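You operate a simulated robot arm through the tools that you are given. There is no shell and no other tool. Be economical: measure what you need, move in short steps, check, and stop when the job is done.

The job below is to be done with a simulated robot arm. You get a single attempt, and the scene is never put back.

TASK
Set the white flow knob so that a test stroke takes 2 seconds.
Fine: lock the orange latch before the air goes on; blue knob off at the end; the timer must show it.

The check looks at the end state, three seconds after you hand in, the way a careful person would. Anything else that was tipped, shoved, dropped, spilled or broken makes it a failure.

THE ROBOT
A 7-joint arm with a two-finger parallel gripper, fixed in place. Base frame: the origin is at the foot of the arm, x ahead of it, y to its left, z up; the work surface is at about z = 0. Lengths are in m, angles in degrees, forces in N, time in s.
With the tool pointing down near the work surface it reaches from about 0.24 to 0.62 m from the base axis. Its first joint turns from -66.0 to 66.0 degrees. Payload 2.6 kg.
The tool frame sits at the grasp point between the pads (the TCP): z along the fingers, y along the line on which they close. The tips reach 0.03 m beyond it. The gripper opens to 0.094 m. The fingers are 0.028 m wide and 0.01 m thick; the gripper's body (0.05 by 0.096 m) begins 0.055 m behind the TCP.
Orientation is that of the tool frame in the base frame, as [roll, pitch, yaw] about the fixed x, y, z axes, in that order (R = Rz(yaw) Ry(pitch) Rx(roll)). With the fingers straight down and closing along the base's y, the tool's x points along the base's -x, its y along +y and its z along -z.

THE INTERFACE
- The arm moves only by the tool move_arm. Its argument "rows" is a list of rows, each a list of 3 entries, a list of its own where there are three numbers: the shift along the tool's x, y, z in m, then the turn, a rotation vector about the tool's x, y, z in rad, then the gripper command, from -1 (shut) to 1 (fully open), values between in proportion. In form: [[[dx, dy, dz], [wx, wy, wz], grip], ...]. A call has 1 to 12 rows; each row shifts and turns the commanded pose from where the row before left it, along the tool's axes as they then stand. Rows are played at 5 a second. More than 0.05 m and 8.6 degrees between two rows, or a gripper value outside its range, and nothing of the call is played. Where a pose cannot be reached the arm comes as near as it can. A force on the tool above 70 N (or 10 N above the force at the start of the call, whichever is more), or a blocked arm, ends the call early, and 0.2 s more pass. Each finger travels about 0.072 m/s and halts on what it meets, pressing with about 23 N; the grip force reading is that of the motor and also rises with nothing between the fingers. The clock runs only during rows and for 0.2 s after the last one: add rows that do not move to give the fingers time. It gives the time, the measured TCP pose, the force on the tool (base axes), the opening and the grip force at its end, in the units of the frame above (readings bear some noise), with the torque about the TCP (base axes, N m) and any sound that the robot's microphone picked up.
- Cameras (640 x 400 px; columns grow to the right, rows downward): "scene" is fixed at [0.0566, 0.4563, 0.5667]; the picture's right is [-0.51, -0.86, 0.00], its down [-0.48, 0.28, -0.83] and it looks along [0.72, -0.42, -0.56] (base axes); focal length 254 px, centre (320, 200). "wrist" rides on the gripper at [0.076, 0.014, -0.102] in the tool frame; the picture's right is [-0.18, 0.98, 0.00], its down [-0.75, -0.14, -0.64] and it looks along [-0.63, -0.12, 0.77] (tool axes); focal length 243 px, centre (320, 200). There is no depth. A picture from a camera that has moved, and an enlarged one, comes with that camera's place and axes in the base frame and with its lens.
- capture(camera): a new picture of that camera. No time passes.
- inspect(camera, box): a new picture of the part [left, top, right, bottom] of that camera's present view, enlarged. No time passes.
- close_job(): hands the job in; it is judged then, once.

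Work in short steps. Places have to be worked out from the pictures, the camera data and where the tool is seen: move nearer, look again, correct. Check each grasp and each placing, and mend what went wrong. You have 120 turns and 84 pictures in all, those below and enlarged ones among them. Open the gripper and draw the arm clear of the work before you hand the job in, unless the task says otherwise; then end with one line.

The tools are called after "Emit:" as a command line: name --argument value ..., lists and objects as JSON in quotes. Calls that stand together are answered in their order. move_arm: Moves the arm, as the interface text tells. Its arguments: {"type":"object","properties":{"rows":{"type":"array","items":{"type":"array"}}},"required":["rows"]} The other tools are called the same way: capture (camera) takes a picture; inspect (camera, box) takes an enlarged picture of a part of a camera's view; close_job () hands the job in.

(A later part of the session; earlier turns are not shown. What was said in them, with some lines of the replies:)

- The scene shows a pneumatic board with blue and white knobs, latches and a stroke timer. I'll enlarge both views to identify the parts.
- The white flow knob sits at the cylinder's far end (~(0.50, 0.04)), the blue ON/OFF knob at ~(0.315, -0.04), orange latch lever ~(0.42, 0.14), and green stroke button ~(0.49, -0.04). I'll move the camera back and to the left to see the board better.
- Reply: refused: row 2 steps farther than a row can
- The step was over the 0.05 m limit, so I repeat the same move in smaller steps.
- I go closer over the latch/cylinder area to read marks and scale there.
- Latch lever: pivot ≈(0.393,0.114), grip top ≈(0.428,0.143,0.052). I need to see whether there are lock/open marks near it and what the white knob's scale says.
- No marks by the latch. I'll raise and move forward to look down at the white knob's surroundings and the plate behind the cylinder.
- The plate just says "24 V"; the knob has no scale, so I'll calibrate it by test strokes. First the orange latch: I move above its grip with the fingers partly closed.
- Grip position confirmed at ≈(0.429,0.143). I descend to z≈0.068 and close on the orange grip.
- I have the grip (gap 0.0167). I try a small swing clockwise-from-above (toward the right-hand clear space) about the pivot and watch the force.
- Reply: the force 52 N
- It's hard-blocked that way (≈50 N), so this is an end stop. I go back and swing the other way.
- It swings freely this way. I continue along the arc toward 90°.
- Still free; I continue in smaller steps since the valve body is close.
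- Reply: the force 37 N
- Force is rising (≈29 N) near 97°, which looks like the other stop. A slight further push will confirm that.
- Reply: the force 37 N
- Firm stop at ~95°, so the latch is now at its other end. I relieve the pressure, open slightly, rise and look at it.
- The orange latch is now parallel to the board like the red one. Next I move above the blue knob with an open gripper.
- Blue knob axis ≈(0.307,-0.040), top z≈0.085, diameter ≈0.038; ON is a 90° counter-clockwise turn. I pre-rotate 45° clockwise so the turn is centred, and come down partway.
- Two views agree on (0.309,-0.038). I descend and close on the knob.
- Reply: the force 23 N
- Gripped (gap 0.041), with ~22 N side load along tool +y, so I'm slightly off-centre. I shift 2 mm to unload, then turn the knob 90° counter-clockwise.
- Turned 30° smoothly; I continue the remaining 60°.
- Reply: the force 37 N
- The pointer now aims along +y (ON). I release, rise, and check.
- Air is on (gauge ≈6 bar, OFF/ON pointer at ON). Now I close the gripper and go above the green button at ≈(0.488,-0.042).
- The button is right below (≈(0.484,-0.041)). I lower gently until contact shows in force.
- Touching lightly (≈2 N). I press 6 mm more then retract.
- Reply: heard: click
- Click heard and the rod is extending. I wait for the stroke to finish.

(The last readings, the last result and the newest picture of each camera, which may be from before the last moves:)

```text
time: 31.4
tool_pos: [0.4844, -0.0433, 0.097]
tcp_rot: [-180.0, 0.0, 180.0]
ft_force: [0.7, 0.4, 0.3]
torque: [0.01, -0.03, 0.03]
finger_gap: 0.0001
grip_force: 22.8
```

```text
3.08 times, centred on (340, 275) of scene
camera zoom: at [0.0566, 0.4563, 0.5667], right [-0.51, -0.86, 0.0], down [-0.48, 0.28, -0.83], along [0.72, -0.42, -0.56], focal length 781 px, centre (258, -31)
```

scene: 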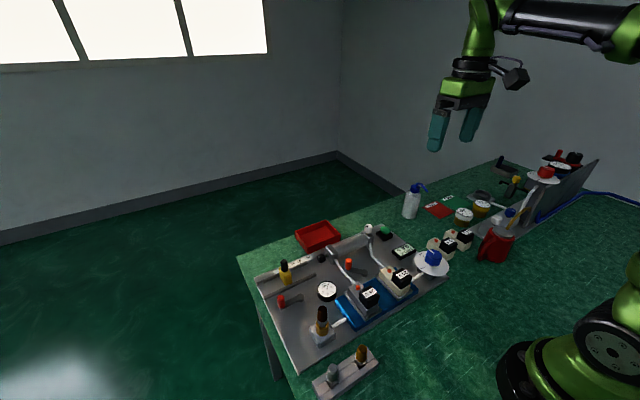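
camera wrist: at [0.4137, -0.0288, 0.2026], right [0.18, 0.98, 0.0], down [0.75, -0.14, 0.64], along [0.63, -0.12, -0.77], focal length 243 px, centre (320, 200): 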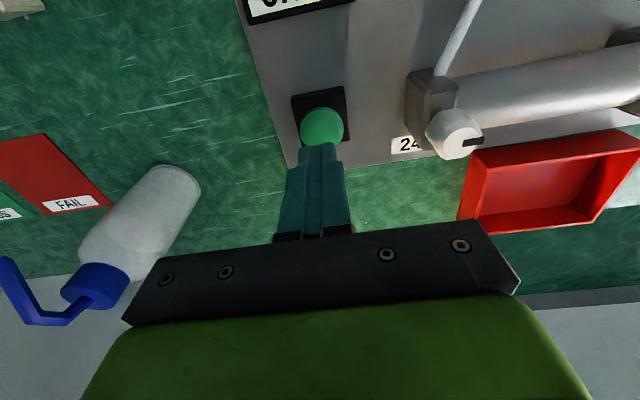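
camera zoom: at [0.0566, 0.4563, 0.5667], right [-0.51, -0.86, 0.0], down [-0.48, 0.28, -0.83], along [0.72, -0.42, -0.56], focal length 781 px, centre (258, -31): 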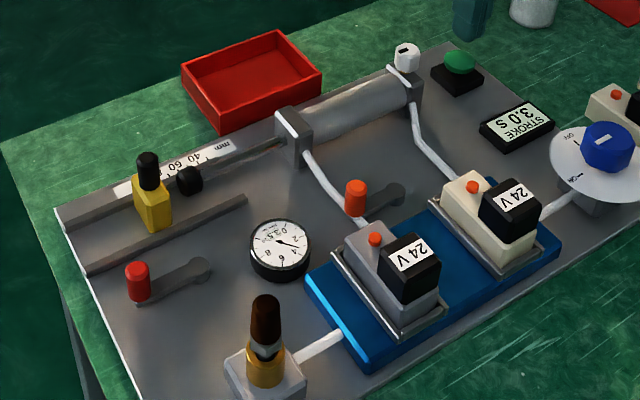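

Emit:
inspect --camera "scene" --box '[270, 240, 350, 300]'

Emit:
move_arm --rows '[[[0, 0, 0], [0, 0, 0], -1], [[0, 0, 0], [0, 0, 0], -1], [[0, 0, 0], [0, 0, 0], -1], [[0, 0, 0], [0, 0, 0], -1]]'

Emit:
inspect --camera "scene" --box '[280, 220, 420, 300]'

```text
6.67 times, centred on (310, 270) of scene
camera zoom: at [0.0566, 0.4563, 0.5667], right [-0.51, -0.86, 0.0], down [-0.48, 0.28, -0.83], along [0.72, -0.42, -0.56], focal length 1692 px, centre (387, -267)
```

zoom: 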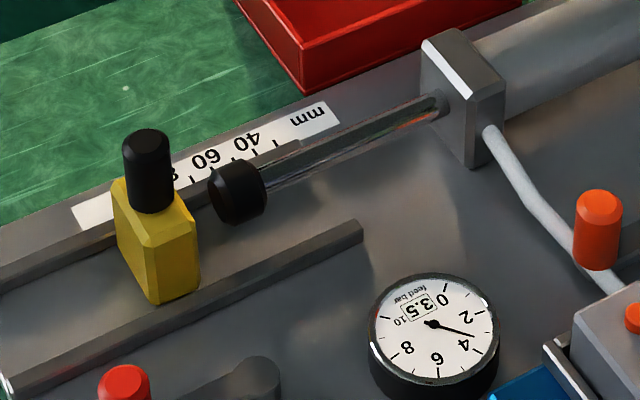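

```text
time: 32.4
tool_pos: [0.4841, -0.0417, 0.0979]
tcp_rot: [-180.0, 0.0, 180.0]
ft_force: [0.6, -0.6, -0.1]
torque: [-0.03, 0.0, -0.03]
finger_gap: 0.0004
grip_force: 22.9
```

```text
4.57 times, centred on (350, 260) of scene
camera zoom: at [0.0566, 0.4563, 0.5667], right [-0.51, -0.86, 0.0], down [-0.48, 0.28, -0.83], along [0.72, -0.42, -0.56], focal length 1160 px, centre (183, -74)
```

zoom: 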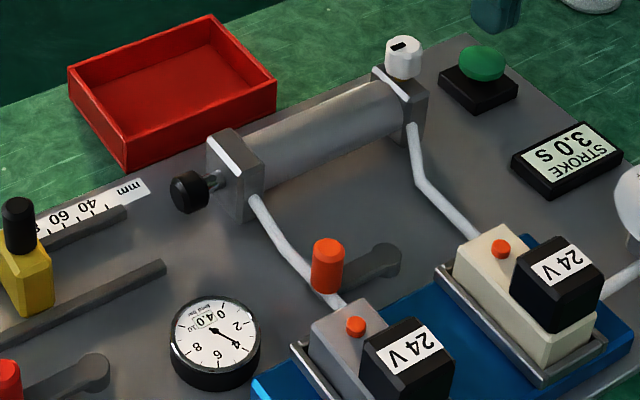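

The stroke took 3.0 s at 4.0 bar and the rod returned by itself. Now the white knob, at about (0.488,0.034), top z≈0.076: I go above it.

Emit:
move_arm --rows '[[[0, 0, -0.03], [0, 0, 0], -0.6], [[0, 0.035, -0.02], [0, 0, 0], -0.1], [[-0.004, 0.041, 0], [0, 0, 0], -0.1], [[0, 0, 0], [0, 0, 0], -0.1]]'

Emit:
capture --camera "wrist"

Emit:
inspect --camera "scene" --box '[330, 190, 430, 270]'

```text
time: 33.4
tool_pos: [0.4882, 0.0349, 0.146]
tcp_rot: [-180.0, 0.0, 180.0]
ft_force: [0.1, -0.5, -0.3]
torque: [-0.02, -0.03, -0.02]
finger_gap: 0.0426
grip_force: 0.1
```

```text
38 pictures are left
camera wrist: at [0.4132, 0.0477, 0.2504], right [0.18, 0.98, 0.0], down [0.75, -0.14, 0.64], along [0.63, -0.12, -0.77], focal length 243 px, centre (320, 200)
```

wrist: 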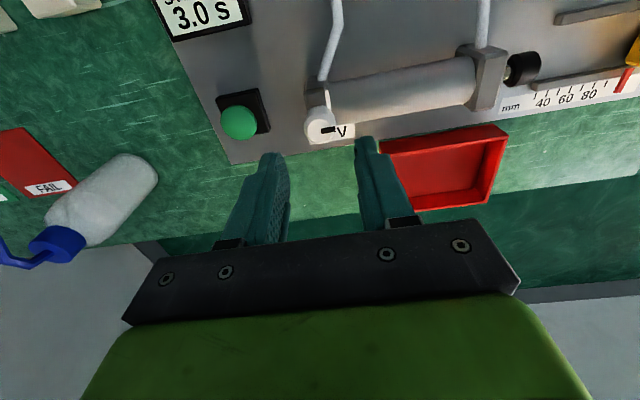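

```text
5.00 times, centred on (380, 230) of scene
camera zoom: at [0.0566, 0.4563, 0.5667], right [-0.51, -0.86, 0.0], down [-0.48, 0.28, -0.83], along [0.72, -0.42, -0.56], focal length 1269 px, centre (20, 50)
```

zoom: 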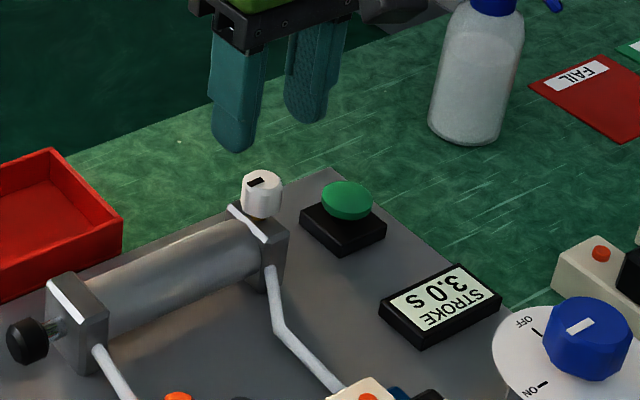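

Aligned over the knob. I descend to z≈0.092 and close on it.

Emit:
move_arm --rows '[[[0, 0, 0.03], [0, 0, 0], -0.1], [[0, 0, 0.018], [0, 0, 0], -0.1], [[0, 0, 0.006], [0, 0, 0], -0.1], [[0, 0, 0], [0, 0, 0], -0.4], [[0, 0, 0], [0, 0, 0], -0.7], [[0, 0, 0], [0, 0, 0], -0.7]]'

Emit:
inspect --camera "scene" --box '[330, 190, 430, 270]'

```text
time: 34.8
tool_pos: [0.4871, 0.0352, 0.0922]
tcp_rot: [179.9, 0.0, -179.9]
ft_force: [0.8, 9.0, -2.8]
torque: [-0.32, -0.53, -0.03]
finger_gap: 0.0237
grip_force: 44.9
```

```text
5.00 times, centred on (380, 230) of scene
camera zoom: at [0.0566, 0.4563, 0.5667], right [-0.51, -0.86, 0.0], down [-0.48, 0.28, -0.83], along [0.72, -0.42, -0.56], focal length 1269 px, centre (20, 50)
```

zoom: 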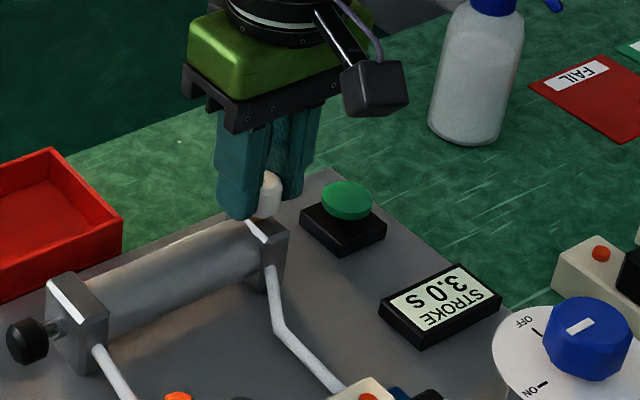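

Gripped (gap 0.024). I turn it 45° counter-clockwise (opening, expected faster).

Emit:
move_arm --rows '[[[0, 0, 0], [0, 0, -0.131], -0.7], [[0, 0, 0], [0, 0, -0.131], -0.7], [[0, 0, 0], [0, 0, -0.131], -0.7], [[0, 0, 0], [0, 0, -0.131], -0.7], [[0, 0, 0], [0, 0, -0.131], -0.7], [[0, 0, 0], [0, 0, -0.131], -0.7], [[0, 0, 0], [0, 0, 0], -0.7]]'

Emit:
capture --camera "wrist"

```text
time: 36.4
tool_pos: [0.4871, 0.0367, 0.0919]
tcp_rot: [179.6, 0.0, -134.7]
ft_force: [-10.7, 20.6, -3.2]
torque: [-0.36, 0.09, -0.04]
finger_gap: 0.0236
grip_force: 45.2
```

```text
35 pictures are left
camera wrist: at [0.425, -0.009, 0.1963], right [-0.57, 0.82, 0.01], down [0.63, 0.43, 0.64], along [0.52, 0.37, -0.77], focal length 243 px, centre (320, 200)
```

wrist: 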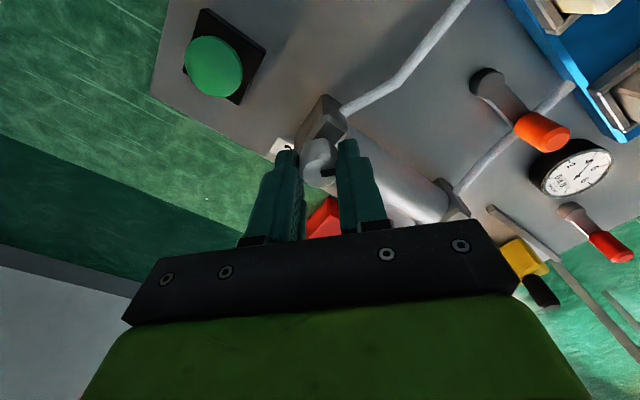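

Turned. I release, rise, rotate back and close, moving toward the button.

Emit:
move_arm --rows '[[[0, 0, 0], [0, 0, 0], -0.3], [[0, 0, 0], [0, 0, 0], -0.1], [[0, 0, -0.03], [0, 0, 0], -0.1], [[0, 0, -0.03], [0, 0, 0.131], -0.5], [[0, 0, 0], [0, 0, 0.131], -1], [[0, 0, 0], [0, 0, 0.131], -1], [[0, 0, 0], [0, 0, 0.131], -1], [[0, 0, 0], [0, 0, 0.131], -1], [[0, 0, 0], [0, 0, 0.131], -1], [[0.002, -0.039, 0], [0, 0, 0], -1], [[0.002, -0.039, 0.02], [0, 0, 0], -1], [[0, 0, 0], [0, 0, 0], -1]]'

Emit:
inspect --camera "scene" --box '[330, 190, 430, 270]'

```text
time: 39.0
tool_pos: [0.4855, -0.0448, 0.1348]
tcp_rot: [179.9, 0.0, -179.9]
ft_force: [-0.1, 0.1, -0.4]
torque: [-0.02, -0.02, -0.03]
finger_gap: 0.0
grip_force: 23.2
```

```text
5.00 times, centred on (380, 230) of scene
camera zoom: at [0.0567, 0.4563, 0.5667], right [-0.51, -0.86, 0.0], down [-0.48, 0.28, -0.83], along [0.72, -0.42, -0.56], focal length 1269 px, centre (20, 50)
```

zoom: 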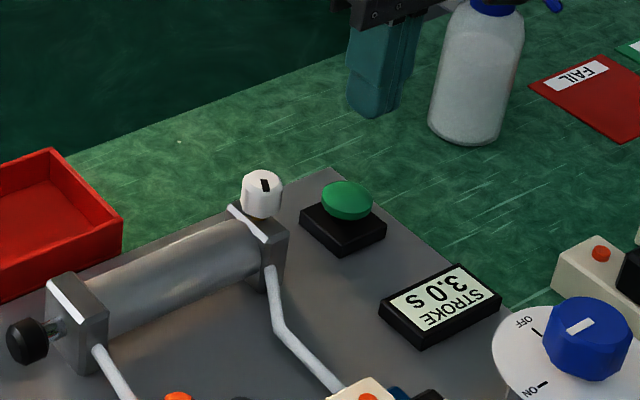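

The knob mark moved 45°. I press the button as before and wait for the stroke.

Emit:
move_arm --rows '[[[0, 0.002, 0.03], [0, 0, 0], -1], [[0, 0, 0.025], [0, 0, 0], -1], [[0, 0, 0.0115], [0, 0, 0], -1], [[0, 0, 0.003], [0, 0, 0], -1], [[0, 0, 0.004], [0, 0, 0], -1], [[0, 0, -0.008], [0, 0, 0], -1], [[0, 0, -0.03], [0, 0, 0], -1], [[0, 0, 0], [0, 0, 0], -1], [[0, 0, 0], [0, 0, 0], -1], [[0, 0, 0], [0, 0, 0], -1], [[0, 0, 0], [0, 0, 0], -1], [[0, 0, 0], [0, 0, 0], -1]]'

Emit:
move_arm --rows '[[[0, 0, 0], [0, 0, 0], -1], [[0, 0, 0], [0, 0, 0], -1], [[0, 0, 0], [0, 0, 0], -1], [[0, 0, 0], [0, 0, 0], -1], [[0, 0, 0], [0, 0, 0], -1], [[0, 0, 0], [0, 0, 0], -1], [[0, 0, 0], [0, 0, 0], -1], [[0, 0, 0], [0, 0, 0], -1], [[0, 0, 0], [0, 0, 0], -1], [[0, 0, 0], [0, 0, 0], -1], [[0, 0, 0], [0, 0, 0], -1], [[0, 0, 0], [0, 0, 0], -1]]'

Emit:
inspect --camera "scene" --box '[280, 210, 420, 300]'

```text
time: 41.6
tool_pos: [0.4844, -0.0426, 0.098]
tcp_rot: [180.0, -0.1, -180.0]
ft_force: [-0.5, 0.2, 0.6]
torque: [-0.01, -0.02, -0.01]
finger_gap: 0.0001
grip_force: 23.0
heard: click
```

```text
time: 44.2
tool_pos: [0.4836, -0.0422, 0.0988]
tcp_rot: [179.9, 0.0, 180.0]
ft_force: [0.0, 0.0, -0.9]
torque: [0.0, 0.01, -0.01]
finger_gap: 0.0002
grip_force: 23.2
```

```text
4.44 times, centred on (350, 255) of scene
camera zoom: at [0.0566, 0.4563, 0.5667], right [-0.51, -0.86, 0.0], down [-0.48, 0.28, -0.83], along [0.72, -0.42, -0.56], focal length 1128 px, centre (187, -44)
```

zoom: 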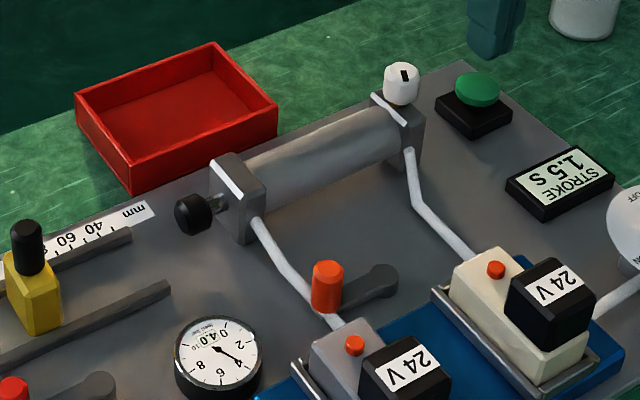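

1.5 s, so 45° took it from 3.0 to 1.5 s; linear flow predicts 2.0 s at half that turn. I return to the knob in the same orientation and will turn back about 22.5°.

Emit:
move_arm --rows '[[[0, 0, -0.03], [0, 0, 0], -0.6], [[0, 0.039, -0.02], [0, 0, 0], -0.1], [[-0.003, 0.04, 0], [0, 0, 0], -0.1], [[0, 0, 0], [0, 0, -0.131], -0.1], [[0, 0, 0], [0, 0, -0.131], -0.1], [[0, 0, 0], [0, 0, -0.131], -0.1], [[0, 0, 0], [0, 0, -0.131], -0.1], [[0, 0, 0], [0, 0, -0.131], -0.1], [[0, 0, 0.02], [0, 0, -0.131], -0.1], [[0, 0, 0], [0, 0, 0], -0.1]]'

Emit:
inspect --camera "scene" --box '[330, 190, 430, 270]'

```text
time: 46.4
tool_pos: [0.4878, 0.0352, 0.1269]
tcp_rot: [-180.0, -0.1, -134.8]
ft_force: [-0.6, -0.6, -0.6]
torque: [0.02, 0.02, -0.05]
finger_gap: 0.0424
grip_force: 0.0
```

```text
5.00 times, centred on (380, 230) of scene
camera zoom: at [0.0566, 0.4563, 0.5667], right [-0.51, -0.86, 0.0], down [-0.48, 0.28, -0.83], along [0.72, -0.42, -0.56], focal length 1269 px, centre (20, 50)
```

zoom: 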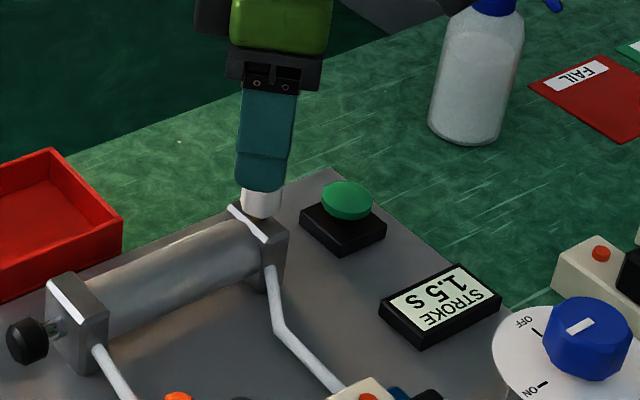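

Positioned; I descend, close, turn back 22.5° clockwise, then release and rise.

Emit:
move_arm --rows '[[[0, 0, 0.025], [0, 0, 0], -0.1], [[0, 0, 0.0095], [0, 0, 0], -0.1], [[0, 0, 0], [0, 0, 0], -0.4], [[0, 0, 0], [0, 0, 0], -0.7], [[0, 0, 0], [0, 0, 0], -0.7], [[0, 0, 0], [0, 0, 0.131], -0.7], [[0, 0, 0], [0, 0, 0.131], -0.7], [[0, 0, 0], [0, 0, 0.131], -0.7], [[0, 0, 0], [0, 0, 0], -0.7], [[0, 0, 0], [0, 0, 0], -0.7]]'

Emit:
move_arm --rows '[[[0, 0, 0], [0, 0, 0], -0.3], [[0, 0, 0], [0, 0, 0], -0.1], [[0, 0, -0.03], [0, 0, 0], -0.1], [[0, 0, -0.03], [0, 0, 0.131], -0.5], [[0, 0, 0], [0, 0, 0.131], -1], [[0, 0, 0], [0, 0, 0.131], -1], [[0.002, -0.039, 0], [0, 0, 0], -1], [[0.001, -0.039, 0.02], [0, 0, 0], -1], [[0, 0, 0], [0, 0, 0], -1]]'

Emit:
inspect --camera "scene" --box '[330, 190, 430, 270]'

```text
time: 48.6
tool_pos: [0.4872, 0.0366, 0.0927]
tcp_rot: [-179.9, 0.0, -157.3]
ft_force: [15.2, 0.0, -17.4]
torque: [-0.14, 0.36, -0.02]
finger_gap: 0.0229
grip_force: 45.2
```

```text
time: 50.6
tool_pos: [0.4841, -0.0407, 0.133]
tcp_rot: [180.0, 0.1, 179.9]
ft_force: [0.2, -0.2, 0.6]
torque: [-0.01, -0.04, 0.0]
finger_gap: 0.0002
grip_force: 22.9
```

```text
5.00 times, centred on (380, 230) of scene
camera zoom: at [0.0567, 0.4563, 0.5667], right [-0.51, -0.86, 0.0], down [-0.48, 0.28, -0.83], along [0.72, -0.42, -0.56], focal length 1269 px, centre (20, 50)
```

zoom: 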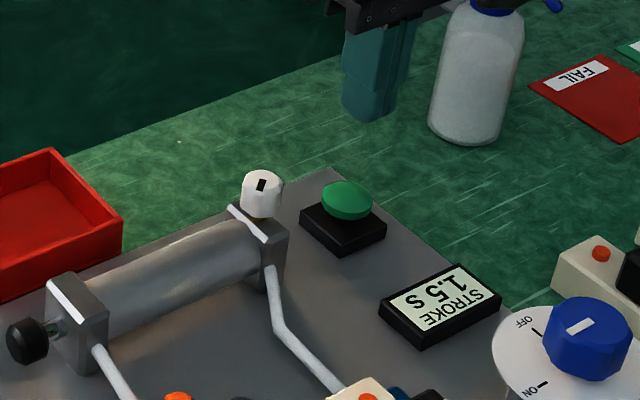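

The mark turned back part-way. I run another test stroke.

Emit:
move_arm --rows '[[[0, -0.001, 0.03], [0, 0, 0], -1], [[0, 0, 0.023], [0, 0, 0], -1], [[0, 0, 0.0115], [0, 0, 0], -1], [[0, 0, 0.003], [0, 0, 0], -1], [[0, 0, 0.004], [0, 0, 0], -1], [[0, 0, -0.008], [0, 0, 0], -1], [[0, 0, -0.03], [0, 0, 0], -1], [[0, 0, 0], [0, 0, 0], -1], [[0, 0, 0], [0, 0, 0], -1], [[0, 0, 0], [0, 0, 0], -1], [[0, 0, 0], [0, 0, 0], -1], [[0, 0, 0], [0, 0, 0], -1]]'

Emit:
move_arm --rows '[[[0, 0, 0], [0, 0, 0], -1], [[0, 0, 0], [0, 0, 0], -1], [[0, 0, 0], [0, 0, 0], -1], [[0, 0, 0], [0, 0, 0], -1], [[0, 0, 0], [0, 0, 0], -1], [[0, 0, 0], [0, 0, 0], -1], [[0, 0, 0], [0, 0, 0], -1], [[0, 0, 0], [0, 0, 0], -1], [[0, 0, 0], [0, 0, 0], -1], [[0, 0, 0], [0, 0, 0], -1], [[0, 0, 0], [0, 0, 0], -1], [[0, 0, 0], [0, 0, 0], -1]]'

Emit:
inspect --camera "scene" --box '[280, 210, 420, 300]'

```text
time: 53.2
tool_pos: [0.4836, -0.0417, 0.0999]
tcp_rot: [-179.9, 0.0, 179.9]
ft_force: [-0.1, -0.1, 0.3]
torque: [0.02, 0.02, -0.01]
finger_gap: 0.0001
grip_force: 22.6
heard: click
```

```text
time: 55.8
tool_pos: [0.4832, -0.0427, 0.1004]
tcp_rot: [-179.9, -0.1, -180.0]
ft_force: [0.3, 0.6, 0.2]
torque: [-0.04, 0.03, 0.04]
finger_gap: 0.0
grip_force: 22.7
```

```text
4.44 times, centred on (350, 255) of scene
camera zoom: at [0.0566, 0.4563, 0.5667], right [-0.51, -0.86, 0.0], down [-0.48, 0.28, -0.83], along [0.72, -0.42, -0.56], focal length 1128 px, centre (187, -44)
```

zoom: 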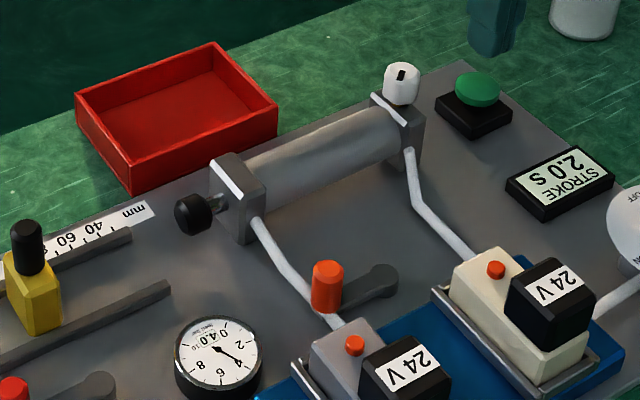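

The timer shows 2.0 s. Now back to the blue knob to shut the air off: I rise and move above it, pre-rotated the other way.

Emit:
move_arm --rows '[[[0, 0, -0.04], [0, 0, 0], -0.5], [[0.035, 0, -0.03], [0, 0, 0], 0], [[0.035, 0, 0], [0, 0, 0], 0.3], [[0.035, 0.002, 0], [0, 0, 0], 0.3], [[0.035, 0, 0], [0, 0, 0], 0.3], [[0.035, 0, 0], [0, 0, -0.131], 0.3], [[0, 0, 0], [0, 0, -0.131], 0.3], [[0, 0, 0], [0, 0, -0.131], 0.3], [[0, 0, 0], [0, 0, -0.131], 0.3], [[0, 0, 0], [0, 0, -0.131], 0.3], [[0, 0, 0], [0, 0, -0.131], 0.3], [[0, 0, 0.02], [0, 0, 0], 0.3]]'

Emit:
inspect --camera "scene" --box '[390, 180, 490, 290]'

```text
time: 58.4
tool_pos: [0.3091, -0.0407, 0.1498]
tcp_rot: [180.0, 0.0, -134.8]
ft_force: [-0.4, -0.6, -0.2]
torque: [-0.01, 0.01, 0.0]
finger_gap: 0.061
grip_force: 0.2
```

```text
3.64 times, centred on (440, 235) of scene
camera zoom: at [0.0566, 0.4563, 0.5667], right [-0.51, -0.86, 0.0], down [-0.48, 0.28, -0.83], along [0.72, -0.42, -0.56], focal length 923 px, centre (-116, 73)
```

zoom: 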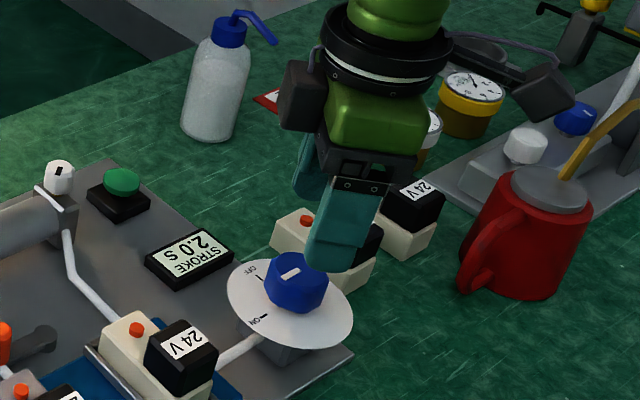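

I descend, grip and start the clockwise turn.

Emit:
move_arm --rows '[[[0, 0, 0.03], [0, 0, 0], 0.3], [[0, 0, 0.03], [0, 0, 0], 0.3], [[0, 0, 0], [0, 0, 0], 0.0], [[0, 0, 0], [0, 0, 0], -0.3], [[0, 0, 0], [0, 0, 0], -0.5], [[0, 0, 0], [0, 0, 0], -0.5], [[0, 0, 0], [0, 0, 0.131], -0.5], [[0, 0, 0], [0, 0, 0.131], -0.5], [[0, 0, 0], [0, 0, 0.131], -0.5], [[0, 0, 0], [0, 0, 0.131], -0.5], [[0, 0, 0], [0, 0, 0.131], -0.5], [[0, 0, 0], [0, 0, 0.131], -0.5]]'

```text
time: 61.0
tool_pos: [0.3094, -0.0403, 0.0899]
tcp_rot: [-179.9, 0.0, 180.0]
ft_force: [12.8, -0.7, -18.4]
torque: [-0.19, 0.35, 0.01]
finger_gap: 0.0387
grip_force: 44.9
```

Halfway (45°) with modest forces; I finish the other 45°.

Emit:
move_arm --rows '[[[0, 0, 0], [0, 0, 0.131], -0.5], [[0, 0, 0], [0, 0, 0.131], -0.5], [[0, 0, 0], [0, 0, 0.131], -0.5], [[0, 0, 0], [0, 0, 0.131], -0.5], [[0, 0, 0], [0, 0, 0.131], -0.5], [[0, 0, 0], [0, 0, 0.131], -0.5], [[0, 0, 0], [0, 0, 0], -0.5]]'

Emit:
capture --camera "wrist"

```text
time: 62.6
tool_pos: [0.3092, -0.0407, 0.0901]
tcp_rot: [179.9, 0.0, 134.9]
ft_force: [9.9, 14.0, -10.8]
torque: [-0.44, -0.82, 0.1]
finger_gap: 0.0385
grip_force: 44.7
```

```text
28 pictures are left
camera wrist: at [0.2671, 0.0233, 0.1935], right [0.83, 0.56, 0.0], down [0.43, -0.63, 0.64], along [0.36, -0.53, -0.77], focal length 243 px, centre (320, 200)
```

wrist: 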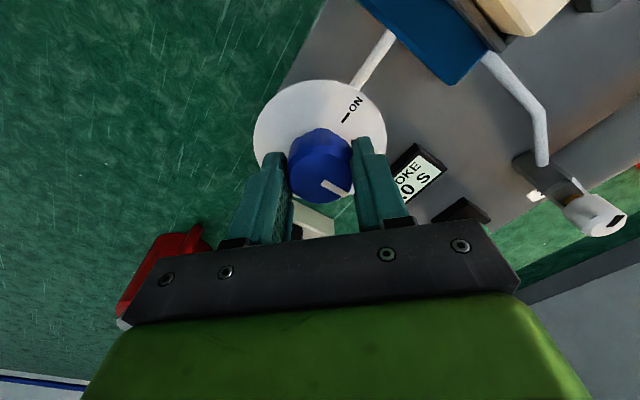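

I release, rise, rotate back and draw clear, then check everything.

Emit:
move_arm --rows '[[[0, 0, 0], [0, 0, 0], -0.1], [[0, 0, 0], [0, 0, 0], 0.3], [[0, 0, 0], [0, 0, 0], 0.3], [[0, 0, -0.03], [0, 0, 0], 0.3], [[0, 0, -0.04], [0, 0, -0.131], 0.3], [[0, 0, -0.04], [0, 0, -0.131], 0.3], [[0, 0, -0.03], [0, 0, -0.131], 0.5], [[0, 0, 0], [0, 0, -0.131], 0.5], [[0, 0, 0], [0, 0, -0.131], 0.5], [[0, 0, 0], [0, 0, -0.131], 0.5], [[0.02, 0, -0.02], [0, 0, 0], 1], [[0, 0, 0], [0, 0, 0], 1]]'

Emit:
inspect --camera "scene" --box '[250, 200, 480, 350]'

Emit:
inspect --camera "wrist" --box '[250, 20, 450, 180]'

Emit:
inspect --camera "scene" --box '[400, 220, 470, 280]'

```text
time: 65.2
tool_pos: [0.2893, -0.0403, 0.2505]
tcp_rot: [-180.0, 0.0, -179.9]
ft_force: [0.1, 0.4, 0.5]
torque: [0.0, -0.01, -0.01]
finger_gap: 0.0941
grip_force: 0.0
```

```text
2.67 times, centred on (365, 275) of scene
camera zoom: at [0.0566, 0.4563, 0.5667], right [-0.51, -0.86, 0.0], down [-0.48, 0.28, -0.83], along [0.72, -0.42, -0.56], focal length 677 px, centre (200, 0)
```

zoom: 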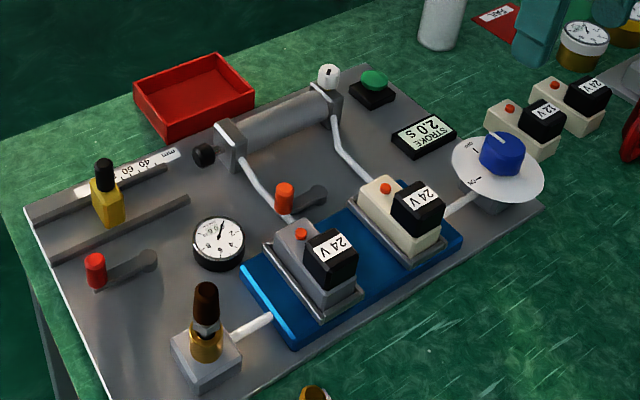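

```text
2.50 times, centred on (350, 100) of wrist
camera zoom: at [0.2147, -0.0268, 0.3535], right [0.18, 0.98, 0.0], down [0.75, -0.14, 0.64], along [0.63, -0.12, -0.77], focal length 606 px, centre (245, 450)
```

zoom: 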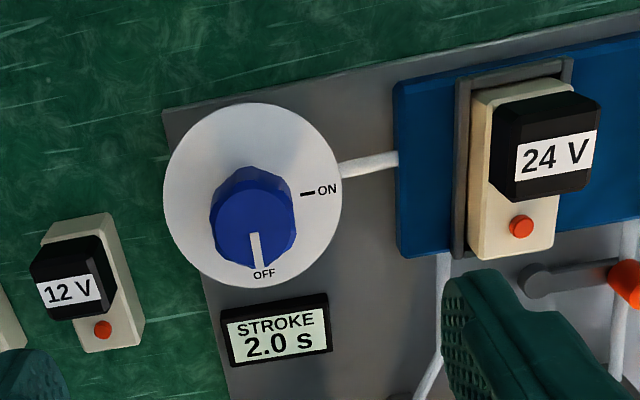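

```text
6.67 times, centred on (435, 250) of scene
camera zoom: at [0.0566, 0.4563, 0.5667], right [-0.51, -0.86, 0.0], down [-0.48, 0.28, -0.83], along [0.72, -0.42, -0.56], focal length 1692 px, centre (-447, -133)
```

zoom: 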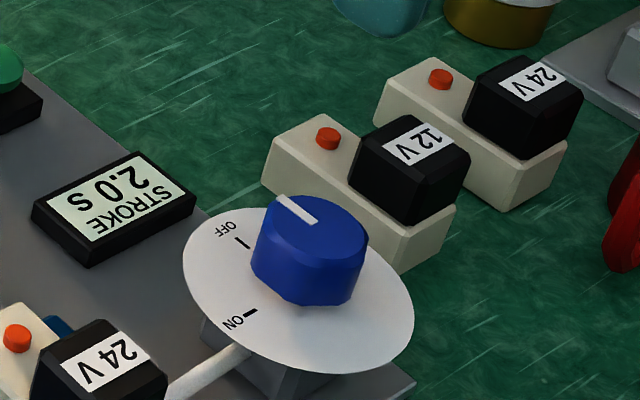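

Blue knob is at OFF, the gauge reads 0, the timer shows 2.0 s, the orange latch is at its stop, and the arm is clear and open, so I hand in.

Emit:
close_job

```text
The job is handed in.
```

The white knob is set so the last test stroke took 2.0 s, and the timer shows it. I swung the orange latch to its far stop before turning the air on; no lock mark is visible, so I take that stop as locked. The blue knob is back at OFF.
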